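You operate a simulated robot arm through the tools that you are given. There is no shell and no other tool. Be economical: measure what you need, move in short steps, check, and stop when the job is done.

You are at the controls of a simulated two-armed robot. One attempt, no reset.

Task
Hold the steel pail on the top of the grey bench steady with one hand and put the red gauge in it with the other.

It is judged by the outcome, as a careful person would: the job done as asked, and still so three seconds after it is handed in. It fails if anything else is knocked over, pushed out of place, dropped, spilled or broken.

Robot
Two 7-joint arms with two-finger parallel grippers on one trunk, on a base that drives. Base frame: it is fixed to the floor where the robot stands at the start and does not move with it; the origin is under the middle of the robot, x ahead of it, y to its left, z up; the surface under the hand at the start is at about z = 854. Readings come in mm, degrees, newtons and seconds.
The left shoulder is at the start at [70, 134, 1176], the right one opposite. With the tool pointing down near the work surface each hand reaches from about 100 to 640 mm from the robot's upright axis, wherever it stands, measured 20 degrees to its own side. Payload 1.57 kg a hand.
The TCP of each hand is the grasp point between the finger pads, 30 mm short of the fingertips. In the tool frame z runs along the fingers and y along their closing line. The gripper opens to 80 mm. The fingers are 17 mm wide and 12 mm thick; the gripper's body (40 by 82 mm) begins 80 mm behind the TCP.
Orientation is that of the tool frame in the base frame, as a unit quaternion [x, y, z, w]. With the fingers straight down and closing along the base's y, the tool's x points along the base's -x, its y along +y and its z along -z.

Tools
- The arms move only by the tool move_arm. It takes "left_deltas", "right_deltas" or both (then of equal length, played together; a hand with none holds still); each is a list of rows, each a list of 7 numbers: the shift along the tool's x, y, z in units of 50 mm (1.0 is 50 mm), then the turn, a rotation vector about the tool's x, y, z in units of 8 degrees (1.0 is 8 degrees), then the opening, from 0 (shut) to 1 (fully open). In form: [[dx, dy, dz, wx, wy, wz, gripper], ...]. A call has 1 to 8 rows; each row shifts and turns the commanded pose from where the row before left it, along the tool's axes as they then stand. A call with a number of a shift or a turn outside -1 to 1 is refused whole. Each row takes 0.2 s and may step no farther than 50 mm and 8.6 degrees from the row before; otherwise, or with a gripper value out of range, the whole call is refused. Where a pose cannot be reached the arm comes as near as it can. A force on the tool above 40 N (or 10 N above the force at the start of the call, whichever is more), or a blocked arm, ends the call early, and 0.2 s more pass. The fingers move at their own pace (about 153 mm/s each) and stop on an object; they squeeze with about 36 N. The grip force told is the motor's: it shows also when the fingers shut on nothing. Time passes only in rows, and 0.2 s behind the last, so rows that do not move let the fingers close. The reply holds the time, the measured pose of the TCP, the force on the tool along the base axes, the opening and the grip force, in the units named above and with some noise, with the torque about the TCP (base axes, N m) and any sound that the robot's microphone picked up.
- Cameras (640 x 400 px; columns grow to the right, rows downward): "scene" is now at [131.9, 23, 1402.9]; the picture's right is [0.28, -0.96, 0.00], its down [-0.57, -0.17, -0.80] and it looks along [0.77, 0.22, -0.60] (base axes); focal length 286 px, centre (320, 200). "left" rides on the left gripper at [72, 7, -122] in its tool frame; the picture's right is [-0.09, 1.00, 0.00], its down [-0.84, -0.08, -0.54] and it looks along [-0.54, -0.05, 0.84] (tool axes); focal length 238 px, centre (320, 200). "right" rides on the right gripper at [72, -7, -122] in its tool frame; the picture's right is [0.09, 1.00, 0.00], its down [-0.84, 0.08, -0.54] and it looks along [-0.54, 0.05, 0.84] (tool axes); focal length 238 px, centre (320, 200). There is no depth. A picture from a camera that has moved, and an enlarged one, comes with that camera's place and axes in the base frame and with its lens.
- capture(camera): a new picture of that camera. No time passes.
- lift_body(by): slides the trunk up (or, below 0, down) by that many mm; the arms and the scene camera ride with it, the base frame stays. It gives what a move gives, with no picture.
- steer(legs): drives the robot by 1 to 6 legs, each [ahead, left, turn to the left] in mm, mm and degrees, along the robot's own axes; the way and the turn of a leg run together, so that a leg with both is an arc; at most 1500 mm and 180 degrees a leg. The arms and the cameras ride along, it lands a little off, and it stops where it bumps. It gives what a move gives.
- turn_head(pan, tilt): turns the head with the scene camera to pan (to the left, within 86 degrees either way) and tilt (down, from -29 to 69), counted from straight ahead of the robot. It gives what a move gives.
- close_up(camera, box): a new picture of the part [left, top, right, bottom] of that camera's present view, enlarged. No time passes.
- job_done(): hands the job in; it is judged then, once.

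Go step by step. Nothing tells you exact positions but the pictures and the camera data: compare them with the known pose of the tool, close in by small moves and look again before you grip or let go. The budget is 120 turns and 92 pictures, counting those below and the enlarged ones. Unless the task says otherwise, let go and move clear before handing in.

The tools are called after "Emit:" as a command line: name --argument value ..., lists and objects as JSON in quotes. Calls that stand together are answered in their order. move_arm: Moves the arms, as the interface text tells. Its arguments: {"type":"object","properties":{"left_deltas":{"type":"array","items":{"type":"array","items":{"type":"number"}}},"right_deltas":{"type":"array","items":{"type":"array","items":{"type":"number"}}}},"required":[]} The other tools are called the same way: lift_body (by) slides the trunk up or down; steer (legs) drives the base; turn_head (pan, tilt) turns the head that bears the scene camera; capture (camera) takes a picture; close_up (camera, box) takes an enlarged picture of a part of a camera's view; job_done () hands the job in.

At the start:

```text
t: 0.0
left_tool_pos: [453.1, 326.6, 1213.8]
left_orientation: [0.0, 1.0, 0.0, 0.0]
left_contact_force: [-0.3, 1.2, -0.5]
left_moment: [-0.03, -0.01, 0.0]
left_opening: 79.8
left_grasp_force: 0.1
right_tool_pos: [387.8, -34.1, 1146.4]
right_orientation: [0.0, 1.0, 0.0, 0.0]
right_contact_force: [-1.0, -0.3, -0.7]
right_moment: [-0.01, -0.04, -0.02]
right_opening: 80.0
right_grasp_force: 0.1
trunk travel left (down, up): [-750.0, 190.0]
robot x, y, heading: [2.2, -4.3, -0.1]
head pan, tilt: [16.3, 36.8]
```

scene: 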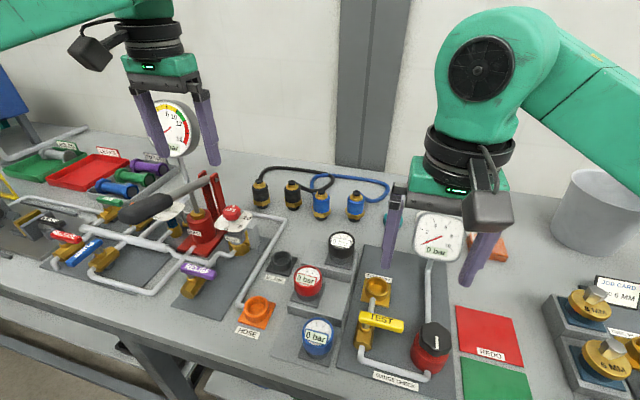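
right: 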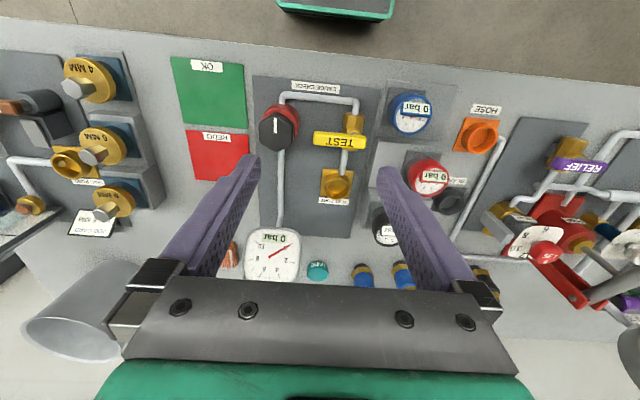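
left: 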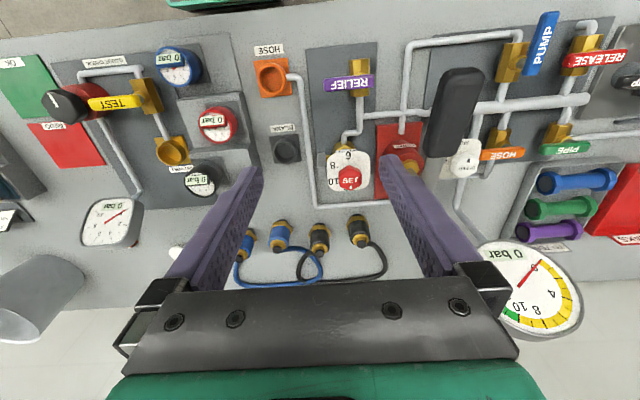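

I see a red-rimmed gauge in the rack in the middle and the steel pail far to the right rear. I'll look closer at both.

Emit:
close_up --camera "scene" --box '[230, 220, 450, 390]'

Emit:
turn_head --pan -35 --tilt 36

Emit:
capture --camera "scene"

```text
2.35 times, centred on (340, 305) of scene
camera zoom: at [131.9, 23.0, 1402.9], right [0.28, -0.96, 0.0], down [-0.57, -0.17, -0.8], along [0.77, 0.22, -0.6], focal length 674 px, centre (273, -47)
```

zoom: 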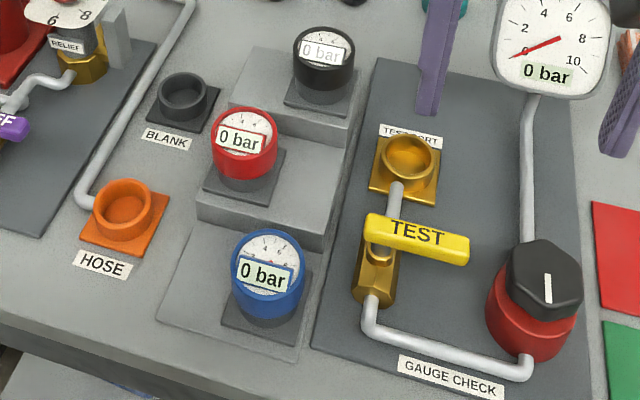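

```text
t: 1.2
left_tool_pos: [452.8, 328.0, 1213.4]
left_orientation: [-0.001, 1.0, 0.0, 0.0]
left_contact_force: [-0.3, 0.1, 0.2]
left_moment: [-0.01, 0.04, 0.01]
left_opening: 80.0
left_grasp_force: 0.0
right_tool_pos: [388.3, -32.9, 1147.1]
right_orientation: [0.0, 1.0, 0.001, 0.0]
right_contact_force: [0.5, -0.7, -0.2]
right_moment: [-0.04, 0.0, -0.02]
right_opening: 80.3
right_grasp_force: 0.0
trunk travel left (down, up): [-750.0, 190.0]
robot x, y, heading: [0.5, 0.2, -0.3]
head pan, tilt: [-35.0, 36.0]
```

```text
87 pictures are left
camera scene: at [120.1, -51.5, 1404.0], right [-0.57, -0.82, 0.0], down [-0.48, 0.34, -0.81], along [0.66, -0.46, -0.59], focal length 286 px, centre (320, 200)
```

scene: 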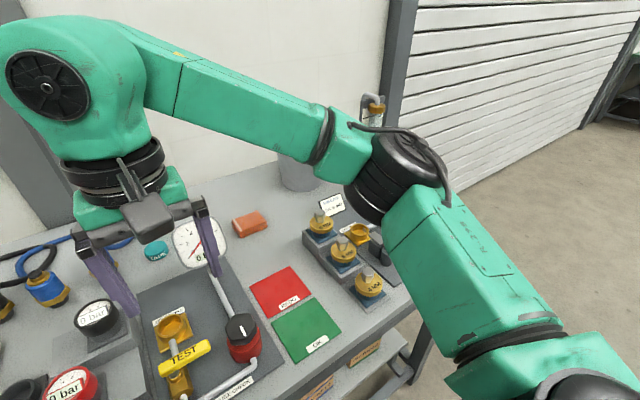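

The red gauge's top comes out at about [475, 145, 925] from three views; the pail is at about [830, -460], out of reach from here. I'll first bring the left hand above the gauge.

Emit:
move_arm --left_deltas '[[-0.11, -0.91, 0.8, 0, 0, 0, 1], [-0.11, -0.91, 0.8, 0, 0, 0, 1], [-0.11, -0.91, 0.8, 0, 0, 0, 1], [-0.11, -0.91, 0.8, 0, 0, 0, 1], [0, 0, 0, 0, 0, 0, 1]]'

Emit:
turn_head --pan 10 --tilt 42

Emit:
capture --camera "left"

Emit:
capture --camera "scene"

```text
refused: row 1 steps farther than a row can; nothing moved
```

```text
t: 2.3
left_tool_pos: [454.0, 327.8, 1214.8]
left_orientation: [-0.002, 1.0, 0.0, 0.0]
left_contact_force: [0.0, 0.7, -0.2]
left_moment: [0.0, 0.02, 0.01]
left_opening: 80.1
left_grasp_force: 0.1
right_tool_pos: [387.9, -34.0, 1148.2]
right_orientation: [0.0, 1.0, -0.001, 0.001]
right_contact_force: [0.2, 0.0, 0.6]
right_moment: [0.0, 0.0, -0.02]
right_opening: 80.5
right_grasp_force: 0.0
trunk travel left (down, up): [-750.0, 190.0]
robot x, y, heading: [0.7, -1.6, -0.3]
head pan, tilt: [10.0, 42.0]
```

```text
86 pictures are left
camera left: at [381.2, 334.0, 1335.8], right [0.09, 1.0, 0.0], down [0.84, -0.08, 0.54], along [0.54, -0.05, -0.84], focal length 238 px, centre (320, 200)
```

left: 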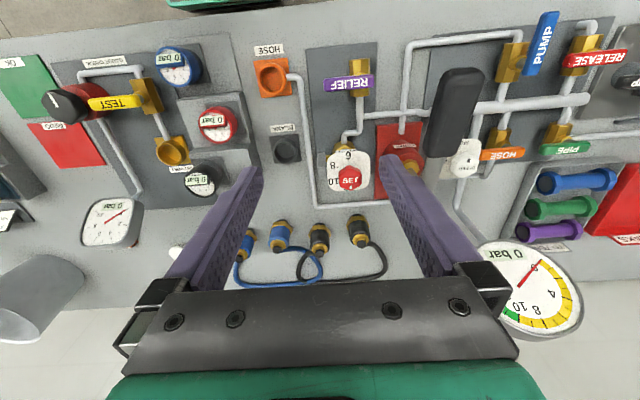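

```text
85 pictures are left
camera scene: at [130.7, 13.0, 1395.1], right [0.17, -0.98, 0.0], down [-0.66, -0.12, -0.74], along [0.73, 0.13, -0.67], focal length 286 px, centre (320, 200)
```

scene: 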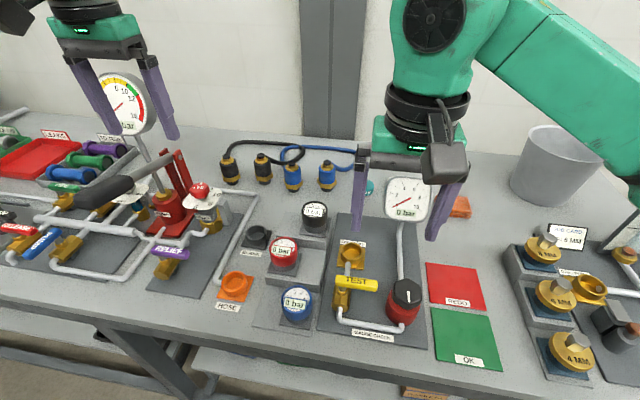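

The step was too long; I'll split it into smaller rows.

Emit:
move_arm --left_deltas '[[-0.07, -0.61, 0.55, 0, 0, 0, 1], [-0.07, -0.61, 0.55, 0, 0, 0, 1], [-0.07, -0.61, 0.55, 0, 0, 0, 1], [-0.07, -0.61, 0.55, 0, 0, 0, 1], [-0.07, -0.61, 0.55, 0, 0, 0, 1], [-0.07, -0.61, 0.55, 0, 0, 0, 1], [0, 0, 0, 0, 0, 0, 1]]'

Emit:
capture --camera "left"

Emit:
capture --camera "scene"

```text
t: 3.9
left_tool_pos: [474.3, 143.8, 1051.0]
left_orientation: [-0.001, 1.0, 0.0, 0.0]
left_contact_force: [-0.2, 0.5, -0.3]
left_moment: [-0.02, -0.02, 0.01]
left_opening: 80.0
left_grasp_force: 0.1
right_tool_pos: [387.8, -33.7, 1149.1]
right_orientation: [0.0, 1.0, 0.0, 0.0]
right_contact_force: [-0.6, -0.1, -0.3]
right_moment: [-0.01, 0.0, -0.01]
right_opening: 80.2
right_grasp_force: 0.1
trunk travel left (down, up): [-750.0, 190.0]
robot x, y, heading: [4.4, -0.8, -0.2]
head pan, tilt: [10.0, 42.0]
```

```text
84 pictures are left
camera left: at [402.5, 149.9, 1171.4], right [0.09, 1.0, 0.0], down [0.84, -0.08, 0.54], along [0.54, -0.05, -0.84], focal length 238 px, centre (320, 200)
```

left: 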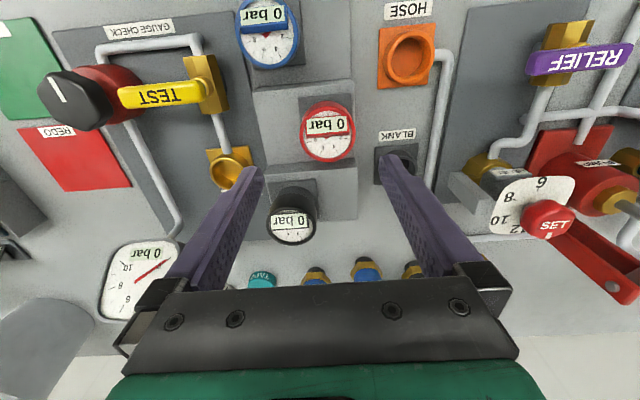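

```text
83 pictures are left
camera scene: at [130.1, 13.5, 1395.1], right [0.17, -0.98, 0.0], down [-0.66, -0.12, -0.74], along [0.73, 0.13, -0.67], focal length 286 px, centre (320, 200)
```

scene: 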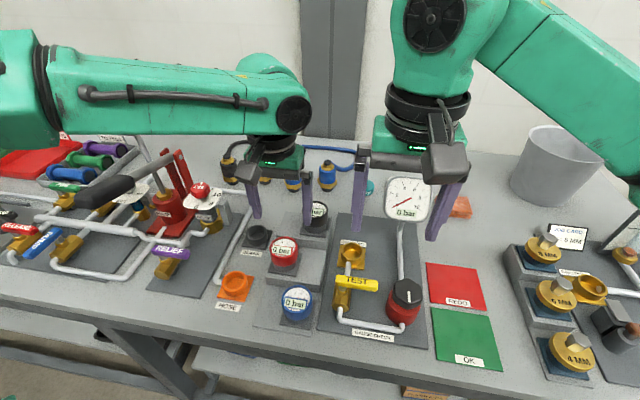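

Emit:
close_up --camera "scene" --box '[230, 190, 350, 330]'

Emit:
move_arm --left_deltas '[[-0.1, 0.14, 0.8, 0, 0, 0, 1], [0, 0, 0.8, 0, 0, 0, 1], [0, 0, 0, 0, 0, 0, 1]]'

Emit:
capture --camera "left"

Emit:
close_up --camera "scene" --box '[230, 190, 350, 330]'

```text
2.86 times, centred on (290, 260) of scene
camera zoom: at [130.1, 13.5, 1395.1], right [0.17, -0.98, 0.0], down [-0.66, -0.12, -0.74], along [0.73, 0.13, -0.67], focal length 818 px, centre (406, 29)
```

zoom: 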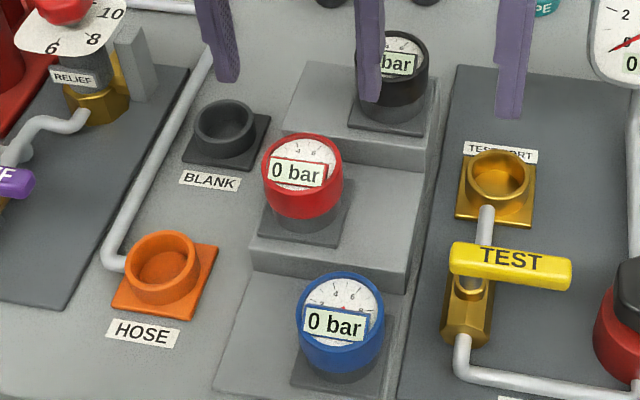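

```text
t: 4.7
left_tool_pos: [481.8, 151.1, 969.8]
left_orientation: [-0.001, 1.0, 0.0, 0.001]
left_contact_force: [0.3, -0.7, 0.4]
left_moment: [0.02, 0.0, -0.01]
left_opening: 80.2
left_grasp_force: 0.0
right_tool_pos: [387.8, -35.3, 1147.4]
right_orientation: [0.0, 1.0, 0.0, 0.0]
right_contact_force: [-0.1, -0.1, 0.9]
right_moment: [-0.03, -0.01, 0.01]
right_opening: 80.1
right_grasp_force: 0.1
trunk travel left (down, up): [-750.0, 190.0]
robot x, y, heading: [1.6, 3.1, -0.1]
head pan, tilt: [10.0, 42.0]
```

```text
81 pictures are left
camera left: at [407.6, 157.1, 1091.4], right [0.09, 1.0, 0.0], down [0.84, -0.08, 0.54], along [0.54, -0.05, -0.84], focal length 238 px, centre (320, 200)
```

left: 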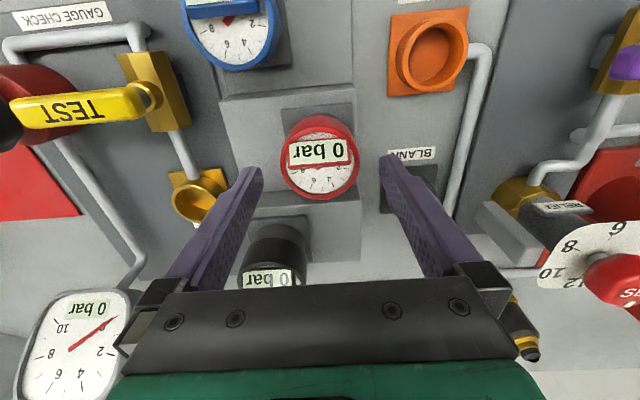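

```text
2.86 times, centred on (290, 260) of scene
camera zoom: at [129.9, 12.6, 1395.2], right [0.17, -0.98, 0.0], down [-0.66, -0.12, -0.74], along [0.73, 0.13, -0.67], focal length 818 px, centre (406, 29)
```

zoom: 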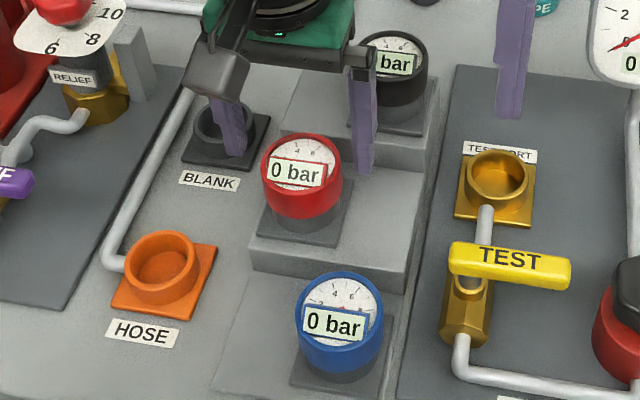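

The gauge is centred between the fingers. I'll go down most of the way and look again.

Emit:
move_arm --left_deltas '[[0, 0, 0.5, 0, 0, 0, 1], [0, 0, 0.5, 0, 0, 0, 1], [0, 0, 0, 0, 0, 0, 1]]'

Emit:
capture --camera "left"

Emit:
close_up --camera "scene" --box '[230, 190, 350, 330]'

```text
t: 5.5
left_tool_pos: [480.5, 151.6, 922.1]
left_orientation: [-0.001, 1.0, 0.0, 0.0]
left_contact_force: [-0.7, -0.3, 0.0]
left_moment: [-0.02, -0.02, 0.04]
left_opening: 80.0
left_grasp_force: 0.1
right_tool_pos: [388.0, -33.3, 1148.0]
right_orientation: [-0.001, 1.0, 0.0, 0.0]
right_contact_force: [0.9, -0.5, -0.5]
right_moment: [-0.03, 0.03, -0.02]
right_opening: 80.1
right_grasp_force: 0.1
trunk travel left (down, up): [-750.0, 190.0]
robot x, y, heading: [-0.9, -0.5, -0.2]
head pan, tilt: [10.0, 42.0]
```

```text
79 pictures are left
camera left: at [407.0, 157.6, 1042.1], right [0.09, 1.0, 0.0], down [0.84, -0.08, 0.54], along [0.54, -0.05, -0.84], focal length 238 px, centre (320, 200)
```

left: 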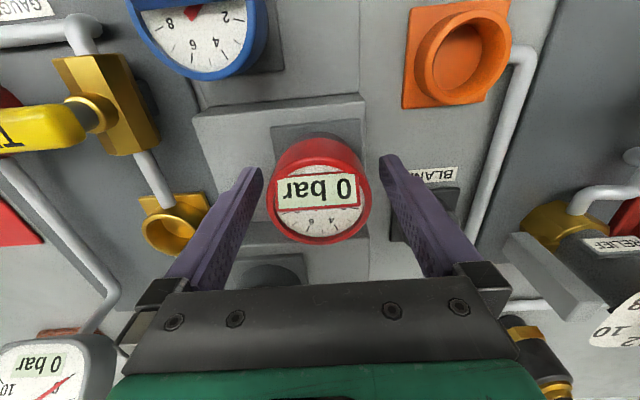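

```text
2.86 times, centred on (290, 260) of scene
camera zoom: at [130.4, 12.9, 1395.1], right [0.17, -0.98, 0.0], down [-0.66, -0.12, -0.74], along [0.73, 0.13, -0.67], focal length 818 px, centre (406, 29)
```

zoom: 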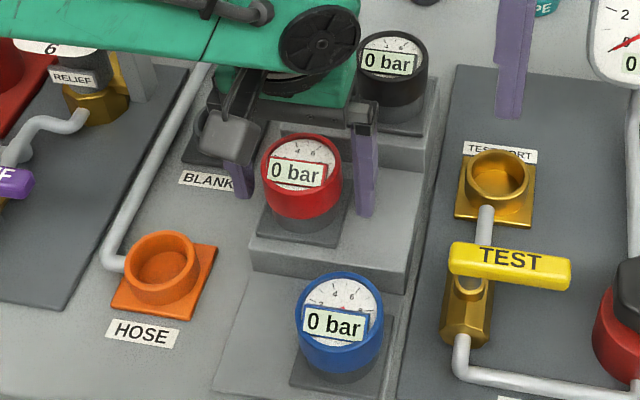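

By parallax the gauge top is at about z 940, so the pads are already at mid-body. I'll close here.

Emit:
move_arm --left_deltas '[[0.04, 0, 0, 0, 0, 0, 0.6], [0, 0, 0, 0, 0, 0, 0.4], [0, 0, 0, 0, 0, 0, 0.4], [0, 0, 0, 0, 0, 0, 0.4]]'

Emit:
capture --camera "left"

```text
t: 6.5
left_tool_pos: [480.2, 152.5, 920.9]
left_orientation: [0.0, 1.0, 0.0, 0.001]
left_contact_force: [3.3, 1.1, 5.5]
left_moment: [-0.02, 0.09, -0.02]
left_opening: 56.1
left_grasp_force: 35.9
right_tool_pos: [388.2, -33.3, 1146.0]
right_orientation: [0.001, 1.0, 0.0, 0.001]
right_contact_force: [0.1, -0.4, 0.2]
right_moment: [0.0, -0.04, 0.01]
right_opening: 79.9
right_grasp_force: 0.0
trunk travel left (down, up): [-750.0, 190.0]
robot x, y, heading: [0.8, -1.9, -0.0]
head pan, tilt: [10.0, 42.0]
```

```text
77 pictures are left
camera left: at [405.8, 157.3, 1041.9], right [0.09, 1.0, 0.0], down [0.84, -0.08, 0.54], along [0.54, -0.05, -0.84], focal length 238 px, centre (320, 200)
```

left: 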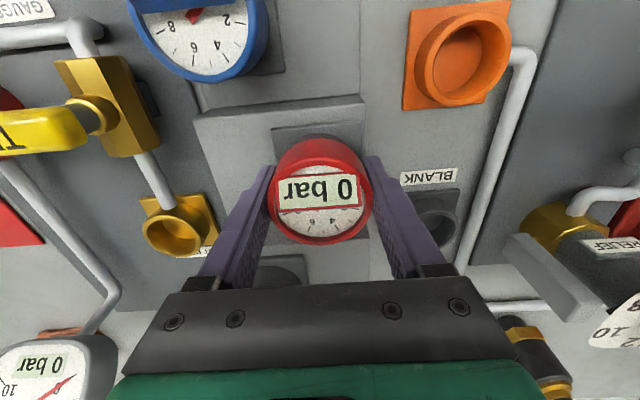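

Gripped at 56 mm. I'll lift it slowly straight up and check.

Emit:
move_arm --left_deltas '[[0, 0, -0.3, 0, 0, 0, 0.3], [0, 0, -0.5, 0, 0, 0, 0.3], [0, 0, -0.8, 0, 0, 0, 0.3], [0, 0, -0.8, 0, 0, 0, 0.3], [0, 0, 0, 0, 0, 0, 0.3]]'

Emit:
capture --camera "scene"

Emit:
capture --camera "left"

```text
t: 7.7
left_tool_pos: [477.7, 153.5, 1039.8]
left_orientation: [0.0, 1.0, 0.0, 0.0]
left_contact_force: [1.2, 0.4, -1.4]
left_moment: [0.01, 0.01, 0.0]
left_opening: 56.1
left_grasp_force: 36.3
right_tool_pos: [388.5, -33.1, 1146.2]
right_orientation: [0.0, 1.0, 0.001, 0.0]
right_contact_force: [0.0, -0.6, 0.1]
right_moment: [-0.03, 0.0, 0.02]
right_opening: 79.7
right_grasp_force: 0.0
trunk travel left (down, up): [-750.0, 190.0]
robot x, y, heading: [-1.5, 1.4, 0.0]
head pan, tilt: [10.0, 42.0]
```

```text
76 pictures are left
camera scene: at [131.3, 13.3, 1395.0], right [0.17, -0.98, 0.0], down [-0.66, -0.12, -0.74], along [0.73, 0.13, -0.67], focal length 286 px, centre (320, 200)
```

scene: 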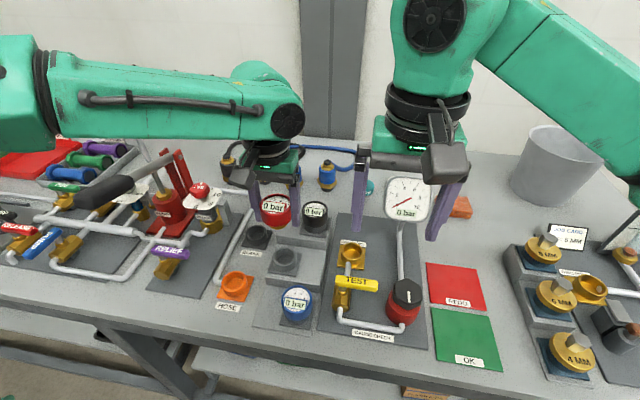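

```text
75 pictures are left
camera left: at [405.2, 159.5, 1161.6], right [0.09, 1.0, 0.0], down [0.84, -0.08, 0.54], along [0.54, -0.05, -0.84], focal length 238 px, centre (320, 200)
```

left: 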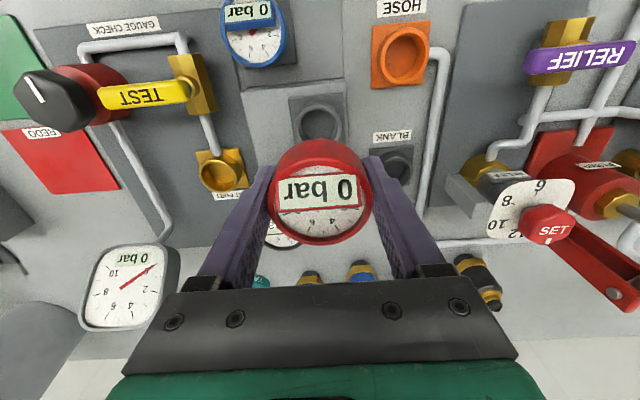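

The gauge is securely held. I'll raise it high, then look to the right for a driving route to the pail.

Emit:
move_arm --left_deltas '[[0, 0, -0.9, 0, 0, 0, 0.3], [0, 0, -0.9, 0, 0, 0, 0.3], [0, 0, -0.9, 0, 0, 0, 0.3], [0.5, 0, -0.5, 0, 0, 0, 0.3], [0.8, 0, 0, 0, 0, 0, 0.3], [0.8, 0, 0, 0, 0, 0, 0.3], [0.8, 0, 0, 0, 0, 0, 0.3]]'

Emit:
turn_head --pan -60 --tilt 30

Emit:
capture --camera "scene"

Emit:
turn_head --pan -15 --tilt 60

Emit:
capture --camera "scene"

```text
t: 9.3
left_tool_pos: [331.4, 153.3, 1198.9]
left_orientation: [-0.002, 1.0, 0.0, 0.001]
left_contact_force: [-1.1, 0.1, -1.9]
left_moment: [0.02, 0.0, 0.01]
left_opening: 56.2
left_grasp_force: 36.4
right_tool_pos: [385.4, -33.9, 1147.5]
right_orientation: [0.0, 1.0, 0.0, 0.001]
right_contact_force: [0.3, 0.8, 0.4]
right_moment: [0.0, 0.0, 0.0]
right_opening: 80.0
right_grasp_force: 0.0
trunk travel left (down, up): [-750.0, 190.0]
robot x, y, heading: [-2.8, -2.5, -0.4]
head pan, tilt: [10.0, 42.0]
```

```text
t: 10.7
left_tool_pos: [334.5, 152.2, 1199.2]
left_orientation: [-0.001, 1.0, 0.0, 0.0]
left_contact_force: [0.3, -0.4, -2.1]
left_moment: [0.01, -0.02, 0.02]
left_opening: 56.4
left_grasp_force: 36.2
right_tool_pos: [387.7, -34.3, 1147.0]
right_orientation: [0.0, 1.0, 0.0, 0.001]
right_contact_force: [0.1, -1.0, 0.1]
right_moment: [-0.04, -0.01, 0.01]
right_opening: 79.9
right_grasp_force: 0.1
trunk travel left (down, up): [-750.0, 190.0]
robot x, y, heading: [1.4, -0.5, -0.1]
head pan, tilt: [-60.0, 30.0]
```

```text
74 pictures are left
camera scene: at [94.0, -79.7, 1413.3], right [-0.87, -0.5, 0.0], down [-0.25, 0.43, -0.87], along [0.43, -0.75, -0.5], focal length 286 px, centre (320, 200)
```

scene: 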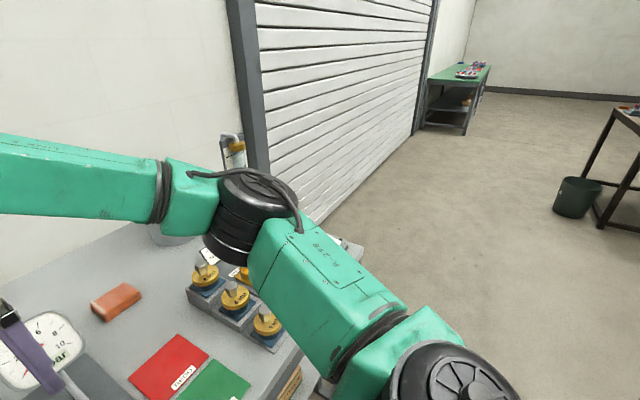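

```text
t: 11.8
left_tool_pos: [335.7, 152.8, 1198.9]
left_orientation: [-0.002, 1.0, 0.001, 0.0]
left_contact_force: [0.2, 0.2, -2.1]
left_moment: [0.04, 0.0, 0.0]
left_opening: 56.5
left_grasp_force: 35.8
right_tool_pos: [387.8, -33.6, 1148.2]
right_orientation: [0.0, 1.0, 0.001, 0.001]
right_contact_force: [-0.4, 0.2, 0.2]
right_moment: [0.02, -0.01, 0.01]
right_opening: 80.0
right_grasp_force: 0.1
trunk travel left (down, up): [-750.0, 190.0]
robot x, y, heading: [2.8, -0.9, -0.2]
head pan, tilt: [-15.0, 60.0]
```

```text
73 pictures are left
camera scene: at [112.9, -18.7, 1371.3], right [-0.26, -0.97, 0.0], down [-0.84, 0.22, -0.5], along [0.48, -0.13, -0.87], focal length 286 px, centre (320, 200)
```

scene: 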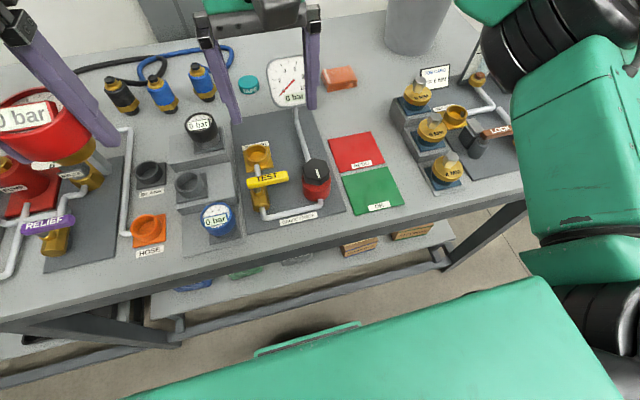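

The bench ends somewhere near y -700, and the wall behind is at about x 1100. The pail is too far to reach from the front, so I'll drive round to the bench's right end: back off, then go right, and look.

Emit:
steer --legs '[[-300, 0, 0], [0, -1050, 0]]'

Emit:
turn_head --pan 20 --tilt 32

Emit:
capture --camera "scene"

```text
t: 19.0
left_tool_pos: [32.1, -906.9, 1197.5]
left_orientation: [-0.006, 1.0, 0.0, 0.0]
left_contact_force: [-0.2, 0.7, -1.6]
left_moment: [0.02, 0.03, 0.03]
left_opening: 56.2
left_grasp_force: 36.7
right_tool_pos: [88.1, -1091.6, 1146.7]
right_orientation: [-0.005, 1.0, 0.0, 0.0]
right_contact_force: [-0.1, -0.1, 0.0]
right_moment: [-0.01, 0.0, 0.0]
right_opening: 80.0
right_grasp_force: 0.0
trunk travel left (down, up): [-750.0, 190.0]
robot x, y, heading: [-299.9, -1064.6, 0.5]
head pan, tilt: [-15.0, 60.0]
```

```text
t: 20.0
left_tool_pos: [31.4, -906.1, 1198.4]
left_orientation: [-0.006, 1.0, 0.0, 0.0]
left_contact_force: [1.4, -0.7, -1.9]
left_moment: [0.0, -0.01, 0.02]
left_opening: 56.3
left_grasp_force: 36.3
right_tool_pos: [88.2, -1091.6, 1147.3]
right_orientation: [-0.005, 1.0, 0.0, 0.001]
right_contact_force: [-0.3, -0.8, 0.0]
right_moment: [0.0, -0.04, -0.04]
right_opening: 79.9
right_grasp_force: 0.1
trunk travel left (down, up): [-750.0, 190.0]
robot x, y, heading: [-299.8, -1061.8, 0.6]
head pan, tilt: [20.0, 32.0]
```

```text
72 pictures are left
camera scene: at [-168.1, -1031.8, 1410.1], right [0.35, -0.94, 0.0], down [-0.5, -0.19, -0.85], along [0.79, 0.3, -0.53], focal length 286 px, centre (320, 200)
```

scene: 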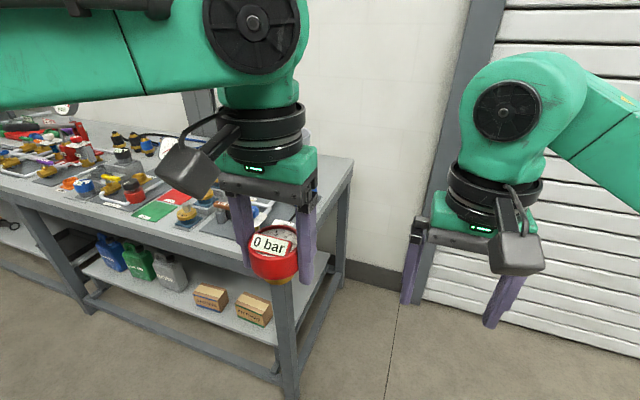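

The bench's right edge is near y -730, with open floor beyond it. I'll turn to face along the bench's end from there and look at the pail.

Emit:
steer --legs '[[0, 0, 80], [100, -550, 0]]'

Emit:
turn_head --pan -20 --tilt 35

Emit:
capture --camera "scene"

Emit:
capture --camera "right"

```text
t: 26.7
left_tool_pos: [158.7, -688.2, 1197.8]
left_orientation: [-0.652, 0.759, 0.0, 0.001]
left_contact_force: [-0.2, 0.1, -0.6]
left_moment: [0.01, -0.04, 0.02]
left_opening: 56.3
left_grasp_force: 35.4
right_tool_pos: [350.9, -664.1, 1146.9]
right_orientation: [-0.651, 0.759, 0.0, 0.0]
right_contact_force: [0.7, 0.8, 0.2]
right_moment: [0.01, 0.01, 0.01]
right_opening: 80.1
right_grasp_force: 0.0
trunk travel left (down, up): [-750.0, 190.0]
robot x, y, heading: [255.8, -1046.5, 81.5]
head pan, tilt: [20.0, 32.0]
```

```text
t: 27.8
left_tool_pos: [158.3, -688.4, 1198.1]
left_orientation: [-0.652, 0.758, 0.0, -0.001]
left_contact_force: [0.1, 0.4, -0.8]
left_moment: [0.0, 0.03, -0.01]
left_opening: 56.1
left_grasp_force: 35.8
right_tool_pos: [351.2, -663.6, 1146.9]
right_orientation: [-0.651, 0.759, 0.0, 0.0]
right_contact_force: [0.1, 0.6, -0.1]
right_moment: [0.01, 0.04, 0.01]
right_opening: 79.9
right_grasp_force: 0.0
trunk travel left (down, up): [-750.0, 190.0]
robot x, y, heading: [254.4, -1044.9, 81.0]
head pan, tilt: [-20.0, 35.0]
```

```text
71 pictures are left
camera scene: at [307.0, -916.7, 1405.6], right [0.88, -0.48, 0.0], down [-0.27, -0.5, -0.82], along [0.39, 0.72, -0.57], focal length 286 px, centre (320, 200)
```

scene: 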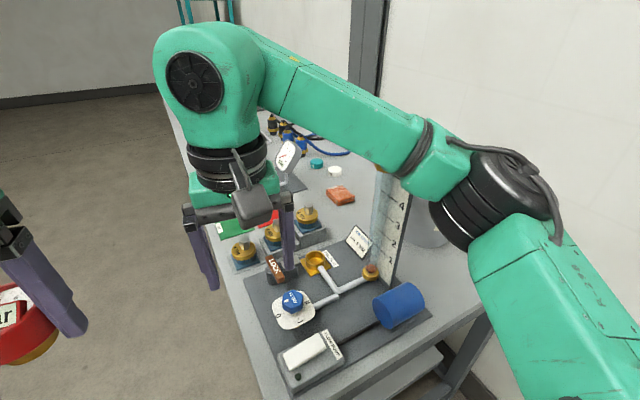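

```text
70 pictures are left
camera right: at [347.2, -735.7, 1268.2], right [-1.0, 0.06, 0.0], down [0.05, 0.84, 0.54], along [0.03, 0.54, -0.84], focal length 238 px, centre (320, 200)
```

right: 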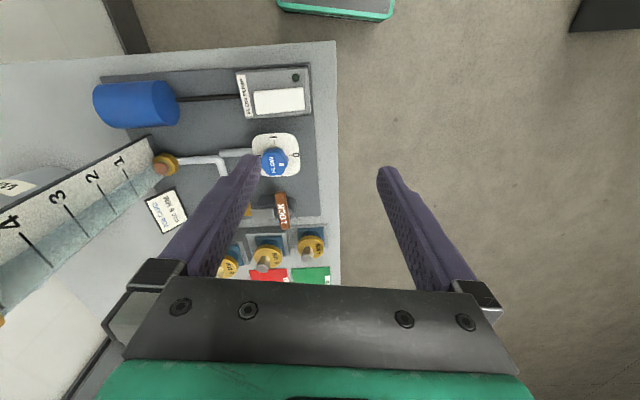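

A tall sight-glass column with a scale board stands near the bench end, in front of the pail. I'll raise the trunk fully so that the arms clear it, then measure it.

Emit:
lift_body --by 188

Emit:
capture --camera "scene"

Emit:
capture --camera "right"

```text
t: 29.8
left_tool_pos: [158.4, -688.0, 1385.4]
left_orientation: [-0.652, 0.758, 0.0, 0.0]
left_contact_force: [-0.1, 0.0, -1.5]
left_moment: [-0.01, 0.0, 0.02]
left_opening: 56.1
left_grasp_force: 36.4
right_tool_pos: [351.8, -663.7, 1334.8]
right_orientation: [-0.651, 0.759, 0.0, 0.0]
right_contact_force: [0.5, 0.2, -0.4]
right_moment: [0.03, 0.0, 0.01]
right_opening: 80.1
right_grasp_force: 0.0
trunk travel left (down, up): [-938.0, 2.0]
robot x, y, heading: [262.2, -1036.7, 81.4]
head pan, tilt: [-20.0, 35.0]
```

```text
69 pictures are left
camera scene: at [307.3, -916.7, 1593.5], right [0.88, -0.48, 0.0], down [-0.28, -0.5, -0.82], along [0.39, 0.72, -0.57], focal length 286 px, centre (320, 200)
```

scene: 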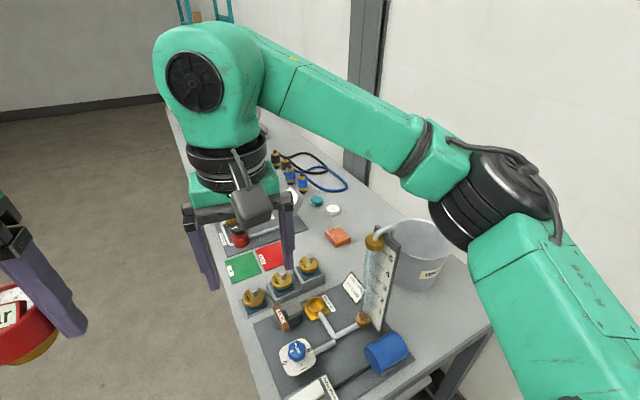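

```text
68 pictures are left
camera right: at [347.5, -735.6, 1456.1], right [-1.0, 0.06, 0.0], down [0.05, 0.84, 0.54], along [0.03, 0.54, -0.84], focal length 238 px, centre (320, 200)
```

right: 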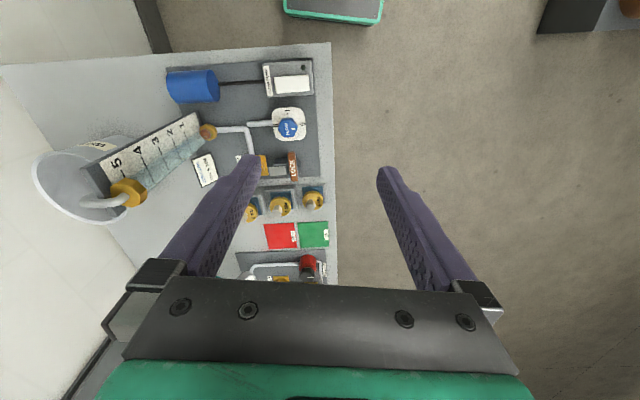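

Emit:
close_up --camera "scene" --box '[330, 200, 480, 350]'

Emit:
close_up --camera "right" --box '[20, 90, 220, 240]'

```text
2.67 times, centred on (405, 275) of scene
camera zoom: at [307.3, -916.7, 1593.5], right [0.88, -0.48, 0.0], down [-0.28, -0.5, -0.82], along [0.39, 0.72, -0.57], focal length 763 px, centre (93, 0)
```

zoom: 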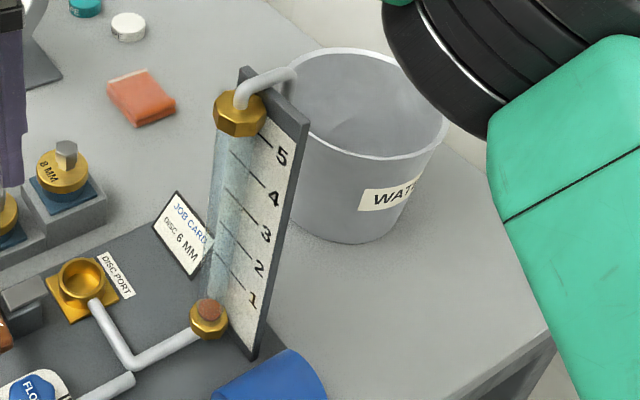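

```text
2.67 times, centred on (120, 165) of right
camera zoom: at [347.5, -735.6, 1456.1], right [-1.0, 0.06, 0.0], down [0.05, 0.84, 0.54], along [0.03, 0.54, -0.84], focal length 636 px, centre (853, 293)
```

zoom: 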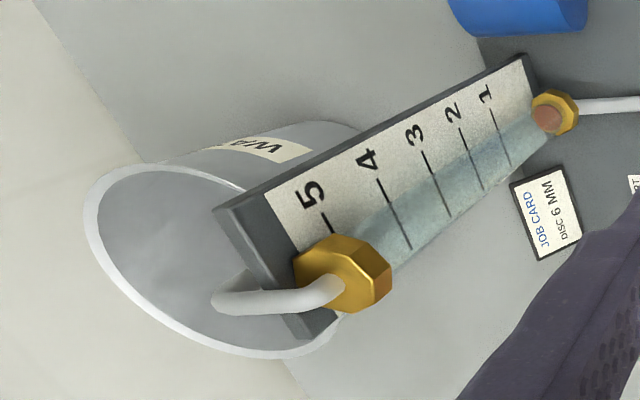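

Two views give the column top at [619, -584, 1177] with a short spout to x 671, and the pail rim centred at about [853, -521, 1030], radius about 86. I'll stretch the right arm forward up high (so its elbow stays off the wall), then drive to a spot facing the pail.

Emit:
move_arm --right_deltas '[[-0.86, -0.26, 0, 0, 0, 0, 1], [-0.86, -0.26, 0, 0, 0, 0, 1], [-0.86, -0.26, 0, 0, 0, 0, 1], [-0.86, -0.26, 0, 0, 0, 0, 1], [0, 0, 0, 0, 0, 0, 1]]'

Emit:
steer --legs '[[0, 0, -15.4], [40, -165, 0]]'

Emit:
turn_head --pan 0 --tilt 35

Emit:
capture --camera "scene"

Emit:
capture --camera "right"

```text
t: 31.0
left_tool_pos: [158.3, -688.2, 1386.1]
left_orientation: [-0.652, 0.758, 0.0, 0.0]
left_contact_force: [-0.4, -0.8, -2.2]
left_moment: [-0.01, 0.0, 0.04]
left_opening: 56.2
left_grasp_force: 36.0
right_tool_pos: [430.0, -500.7, 1333.5]
right_orientation: [-0.652, 0.758, 0.0, 0.002]
right_contact_force: [0.6, -0.3, 0.4]
right_moment: [-0.02, 0.01, 0.0]
right_opening: 80.0
right_grasp_force: 0.0
trunk travel left (down, up): [-938.0, 2.0]
robot x, y, heading: [261.0, -1039.3, 81.1]
head pan, tilt: [-20.0, 35.0]
```

```text
t: 33.4
left_tool_pos: [421.4, -706.0, 1385.4]
left_orientation: [-0.543, 0.839, -0.001, 0.0]
left_contact_force: [-1.1, 0.4, -2.1]
left_moment: [-0.02, -0.01, 0.0]
left_opening: 56.0
left_grasp_force: 35.9
right_tool_pos: [731.9, -596.6, 1335.5]
right_orientation: [-0.544, 0.839, -0.001, 0.002]
right_contact_force: [0.3, -0.4, 0.4]
right_moment: [0.02, -0.04, 0.01]
right_opening: 80.2
right_grasp_force: 0.1
trunk travel left (down, up): [-938.0, 2.0]
robot x, y, heading: [424.8, -1075.3, 65.7]
head pan, tilt: [-20.0, 35.0]
```

```text
t: 34.2
left_tool_pos: [425.5, -706.8, 1386.5]
left_orientation: [-0.544, 0.839, 0.0, 0.001]
left_contact_force: [-0.3, 0.1, -1.3]
left_moment: [0.0, 0.01, 0.0]
left_opening: 56.1
left_grasp_force: 35.9
right_tool_pos: [735.6, -597.8, 1334.0]
right_orientation: [-0.543, 0.839, 0.0, 0.0]
right_contact_force: [-0.5, 0.1, 0.4]
right_moment: [0.01, -0.01, 0.03]
right_opening: 79.9
right_grasp_force: 0.0
trunk travel left (down, up): [-938.0, 2.0]
robot x, y, heading: [425.6, -1074.3, 66.0]
head pan, tilt: [0.0, 35.0]
```

```text
65 pictures are left
camera scene: at [482.7, -948.8, 1593.5], right [0.91, -0.41, 0.0], down [-0.24, -0.52, -0.82], along [0.34, 0.75, -0.57], focal length 286 px, centre (320, 200)
```

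scene: 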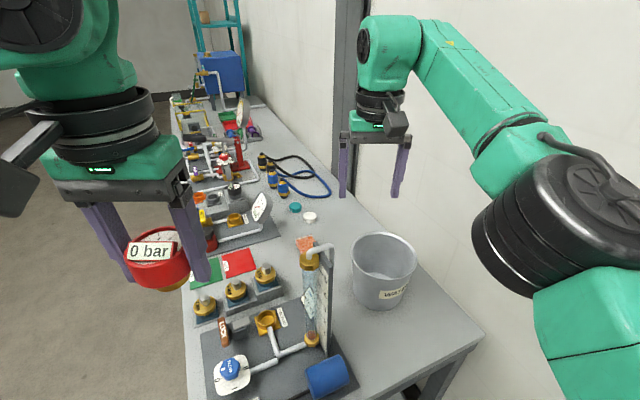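

```text
64 pictures are left
camera right: at [712.5, -666.2, 1454.4], right [-0.95, 0.32, 0.0], down [0.27, 0.8, 0.54], along [0.17, 0.51, -0.84], focal length 238 px, centre (320, 200)
```

right: 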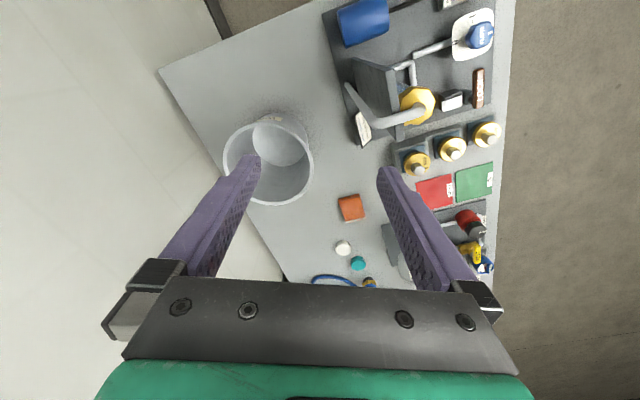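

The pail is open and visible: rim centre about [863, -524, 1030]. I'll extend the right arm a bit more, then sidestep the rest of the way.

Emit:
move_arm --right_deltas '[[-0.6, 0, 0, 0, 0, 0, 1], [-0.6, 0, 0, 0, 0, 0, 1], [0, 0, 0, 0, 0, 0, 1]]'

Emit:
steer --legs '[[50, -100, 0]]'

Emit:
capture --camera "scene"

```text
t: 35.0
left_tool_pos: [427.9, -706.2, 1387.6]
left_orientation: [-0.544, 0.839, 0.001, 0.0]
left_contact_force: [0.1, -0.8, -1.8]
left_moment: [0.0, -0.01, -0.01]
left_opening: 56.3
left_grasp_force: 36.3
right_tool_pos: [740.9, -588.2, 1318.5]
right_orientation: [-0.541, 0.841, 0.002, 0.002]
right_contact_force: [-0.2, 0.0, 0.7]
right_moment: [-0.01, 0.01, -0.02]
right_opening: 79.9
right_grasp_force: 0.1
right hand out of reach, approached as far as the arm can: row 1, 2
trunk travel left (down, up): [-938.0, 2.0]
robot x, y, heading: [427.6, -1070.6, 65.7]
head pan, tilt: [0.0, 35.0]
```

```text
t: 36.2
left_tool_pos: [526.9, -701.7, 1386.8]
left_orientation: [-0.545, 0.839, -0.002, 0.002]
left_contact_force: [-0.7, 0.1, -1.1]
left_moment: [-0.02, -0.05, -0.04]
left_opening: 56.2
left_grasp_force: 36.3
right_tool_pos: [842.3, -583.4, 1320.5]
right_orientation: [-0.544, 0.839, -0.001, 0.003]
right_contact_force: [-0.2, 0.7, 0.2]
right_moment: [0.03, -0.04, 0.01]
right_opening: 80.0
right_grasp_force: 0.1
trunk travel left (down, up): [-938.0, 2.0]
robot x, y, heading: [537.3, -1067.2, 65.9]
head pan, tilt: [0.0, 35.0]
```

```text
63 pictures are left
camera scene: at [583.2, -944.6, 1593.9], right [0.91, -0.41, 0.01], down [-0.23, -0.52, -0.82], along [0.34, 0.75, -0.57], focal length 286 px, centre (320, 200)
```

scene: 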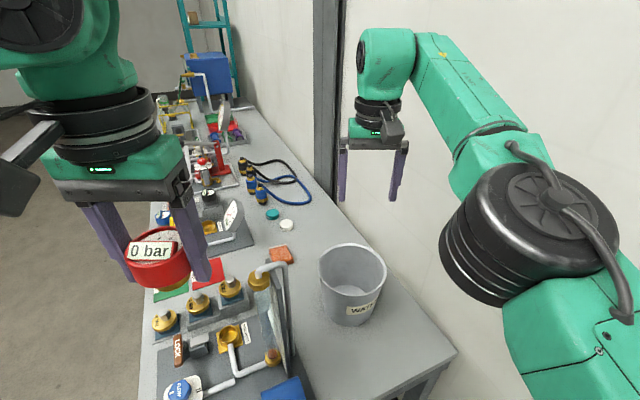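

The right hand is at its reach limit at this height, but there'll be more reach lower down. I'll sidestep carefully the rest, watching the wall.

Emit:
steer --legs '[[30, -50, 0]]'

Emit:
turn_head --pan -40 --tilt 35

Emit:
capture --camera "scene"

Emit:
capture --camera "right"

```text
t: 37.2
left_tool_pos: [582.0, -696.2, 1386.2]
left_orientation: [-0.545, 0.838, -0.002, 0.003]
left_contact_force: [-1.1, -0.2, -1.5]
left_moment: [0.02, -0.09, -0.01]
left_opening: 56.5
left_grasp_force: 35.6
right_tool_pos: [896.3, -578.0, 1321.4]
right_orientation: [-0.544, 0.839, -0.001, 0.005]
right_contact_force: [-0.4, -0.6, 0.3]
right_moment: [0.04, -0.1, -0.01]
right_opening: 80.0
right_grasp_force: 0.1
trunk travel left (down, up): [-938.0, 2.0]
robot x, y, heading: [596.3, -1058.2, 66.0]
head pan, tilt: [0.0, 35.0]
```

```text
t: 38.3
left_tool_pos: [594.3, -694.8, 1386.3]
left_orientation: [-0.546, 0.838, -0.001, -0.001]
left_contact_force: [0.7, 0.8, -0.8]
left_moment: [0.02, 0.0, 0.03]
left_opening: 56.3
left_grasp_force: 35.5
right_tool_pos: [908.3, -575.0, 1317.6]
right_orientation: [-0.543, 0.839, 0.001, 0.0]
right_contact_force: [-0.1, -0.9, -1.0]
right_moment: [-0.01, 0.03, -0.02]
right_opening: 80.2
right_grasp_force: 0.1
trunk travel left (down, up): [-938.0, 2.0]
robot x, y, heading: [594.8, -1062.0, 65.9]
head pan, tilt: [-40.0, 35.0]
```

```text
62 pictures are left
camera scene: at [695.6, -978.4, 1593.4], right [0.44, -0.9, 0.0], down [-0.52, -0.25, -0.82], along [0.74, 0.36, -0.57], focal length 286 px, centre (320, 200)
```

scene: 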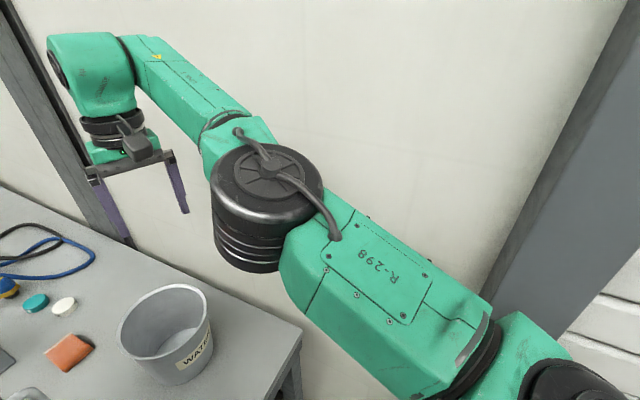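

```text
61 pictures are left
camera right: at [885.0, -643.7, 1438.8], right [-0.95, 0.32, 0.0], down [0.27, 0.79, 0.54], along [0.17, 0.52, -0.84], focal length 238 px, centre (320, 200)
```

right: 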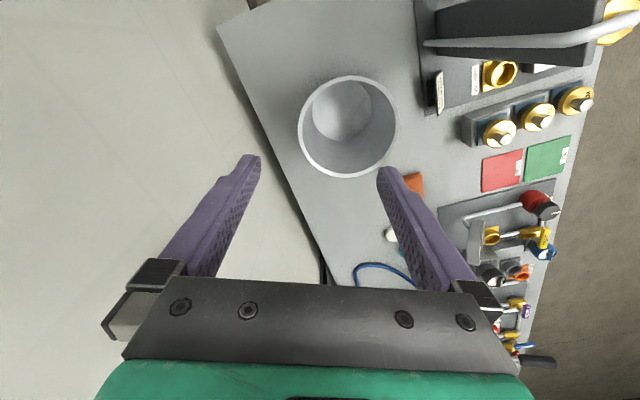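

The pail is at about [868, -519]. For both arms to reach it I need to be roughly 60 mm nearer, so I'll look down at how my base stands to the bench.

Emit:
turn_head --pan 0 --tilt 69

Emit:
capture --camera "scene"

```text
t: 39.3
left_tool_pos: [591.5, -695.1, 1387.3]
left_orientation: [-0.545, 0.838, 0.0, 0.0]
left_contact_force: [-0.7, -0.1, -2.4]
left_moment: [0.01, 0.0, 0.0]
left_opening: 56.2
left_grasp_force: 35.8
right_tool_pos: [906.3, -577.0, 1318.3]
right_orientation: [-0.543, 0.84, 0.001, 0.002]
right_contact_force: [0.0, 0.6, -0.3]
right_moment: [-0.01, 0.03, 0.01]
right_opening: 80.0
right_grasp_force: 0.0
trunk travel left (down, up): [-938.0, 2.0]
robot x, y, heading: [595.1, -1060.5, 66.0]
head pan, tilt: [0.0, 68.8]
```

```text
60 pictures are left
camera scene: at [636.5, -966.6, 1549.9], right [0.91, -0.41, 0.0], down [-0.38, -0.85, -0.36], along [0.15, 0.33, -0.93], focal length 286 px, centre (320, 200)
```

scene: 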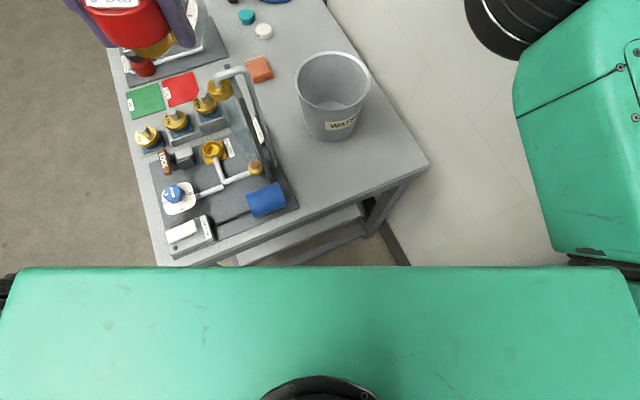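

My base front (about 230 mm ahead, 205 mm to each side) leaves about 30 mm to spare before the bench edge. I'll go 25 mm ahead, then lower and swing the right hand to the near-right side of the rim.

Emit:
steer --legs '[[25, 0, 0]]'

Emit:
turn_head --pan -10 --tilt 48

Emit:
move_arm --right_deltas '[[0.3, 0, 0.8, 0, 0, 0, 1], [0.2, 0, 0.8, 0, 0, 0, 1], [0, 0, 0.8, 0, 0, 1, 1], [0, 0, 0.6, 0, 0, 1, 1], [0, 0, 0, 0, 0, 1, 1], [0, 0, 0, 0, 0, 0.75, 1], [0, 0, 0, 0, 0, 0, 1]]'

Emit:
capture --camera "scene"

Emit:
capture --camera "right"

```text
t: 40.1
left_tool_pos: [601.0, -677.7, 1387.8]
left_orientation: [-0.545, 0.838, 0.002, 0.002]
left_contact_force: [-0.1, -1.6, -1.2]
left_moment: [0.04, 0.0, 0.0]
left_opening: 56.1
left_grasp_force: 35.4
right_tool_pos: [914.0, -559.1, 1321.7]
right_orientation: [-0.544, 0.839, 0.002, 0.004]
right_contact_force: [-0.3, -0.6, 0.0]
right_moment: [0.06, -0.03, -0.01]
right_opening: 80.1
right_grasp_force: 0.1
trunk travel left (down, up): [-938.0, 2.0]
robot x, y, heading: [606.2, -1040.0, 66.0]
head pan, tilt: [0.0, 68.8]
```

```text
t: 41.0
left_tool_pos: [600.5, -673.2, 1387.2]
left_orientation: [-0.545, 0.839, 0.001, 0.002]
left_contact_force: [0.4, -0.5, -1.5]
left_moment: [0.01, 0.04, -0.04]
left_opening: 56.1
left_grasp_force: 35.9
right_tool_pos: [915.8, -555.1, 1319.3]
right_orientation: [-0.544, 0.839, 0.001, 0.002]
right_contact_force: [0.1, -0.2, -0.2]
right_moment: [0.01, -0.01, -0.01]
right_opening: 80.0
right_grasp_force: 0.0
trunk travel left (down, up): [-938.0, 2.0]
robot x, y, heading: [606.8, -1037.1, 66.1]
head pan, tilt: [-10.0, 48.0]
```

```text
t: 42.6
left_tool_pos: [602.3, -671.6, 1386.4]
left_orientation: [-0.544, 0.839, -0.001, 0.0]
left_contact_force: [0.2, -0.2, -0.9]
left_moment: [-0.01, 0.01, 0.01]
left_opening: 56.1
left_grasp_force: 36.2
right_tool_pos: [905.6, -574.9, 1169.4]
right_orientation: [-0.308, 0.951, 0.001, 0.001]
right_contact_force: [0.1, -0.4, 0.3]
right_moment: [0.01, -0.01, 0.03]
right_opening: 80.2
right_grasp_force: 0.0
trunk travel left (down, up): [-938.0, 2.0]
robot x, y, heading: [603.6, -1038.4, 65.8]
head pan, tilt: [-10.0, 48.0]
```

```text
59 pictures are left
camera scene: at [668.5, -928.6, 1574.5], right [0.83, -0.56, 0.0], down [-0.42, -0.62, -0.67], along [0.37, 0.55, -0.74], focal length 286 px, centre (320, 200)
```

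scene: 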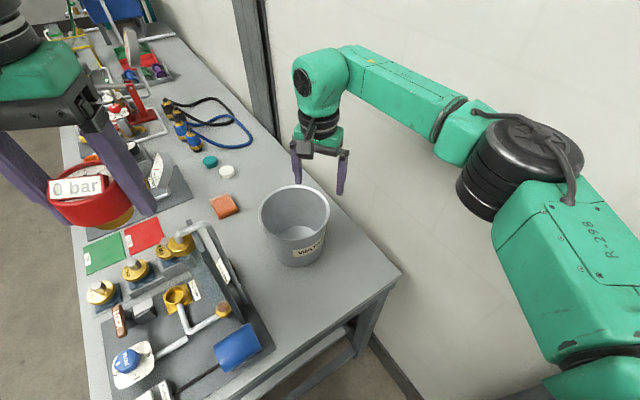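

```text
58 pictures are left
camera right: at [852.6, -621.6, 1288.7], right [-0.66, 0.75, 0.0], down [0.63, 0.55, 0.54], along [0.41, 0.36, -0.84], focal length 238 px, centre (320, 200)
```

right: 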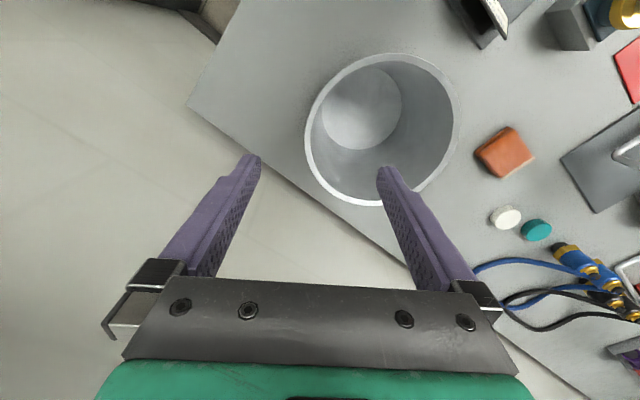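

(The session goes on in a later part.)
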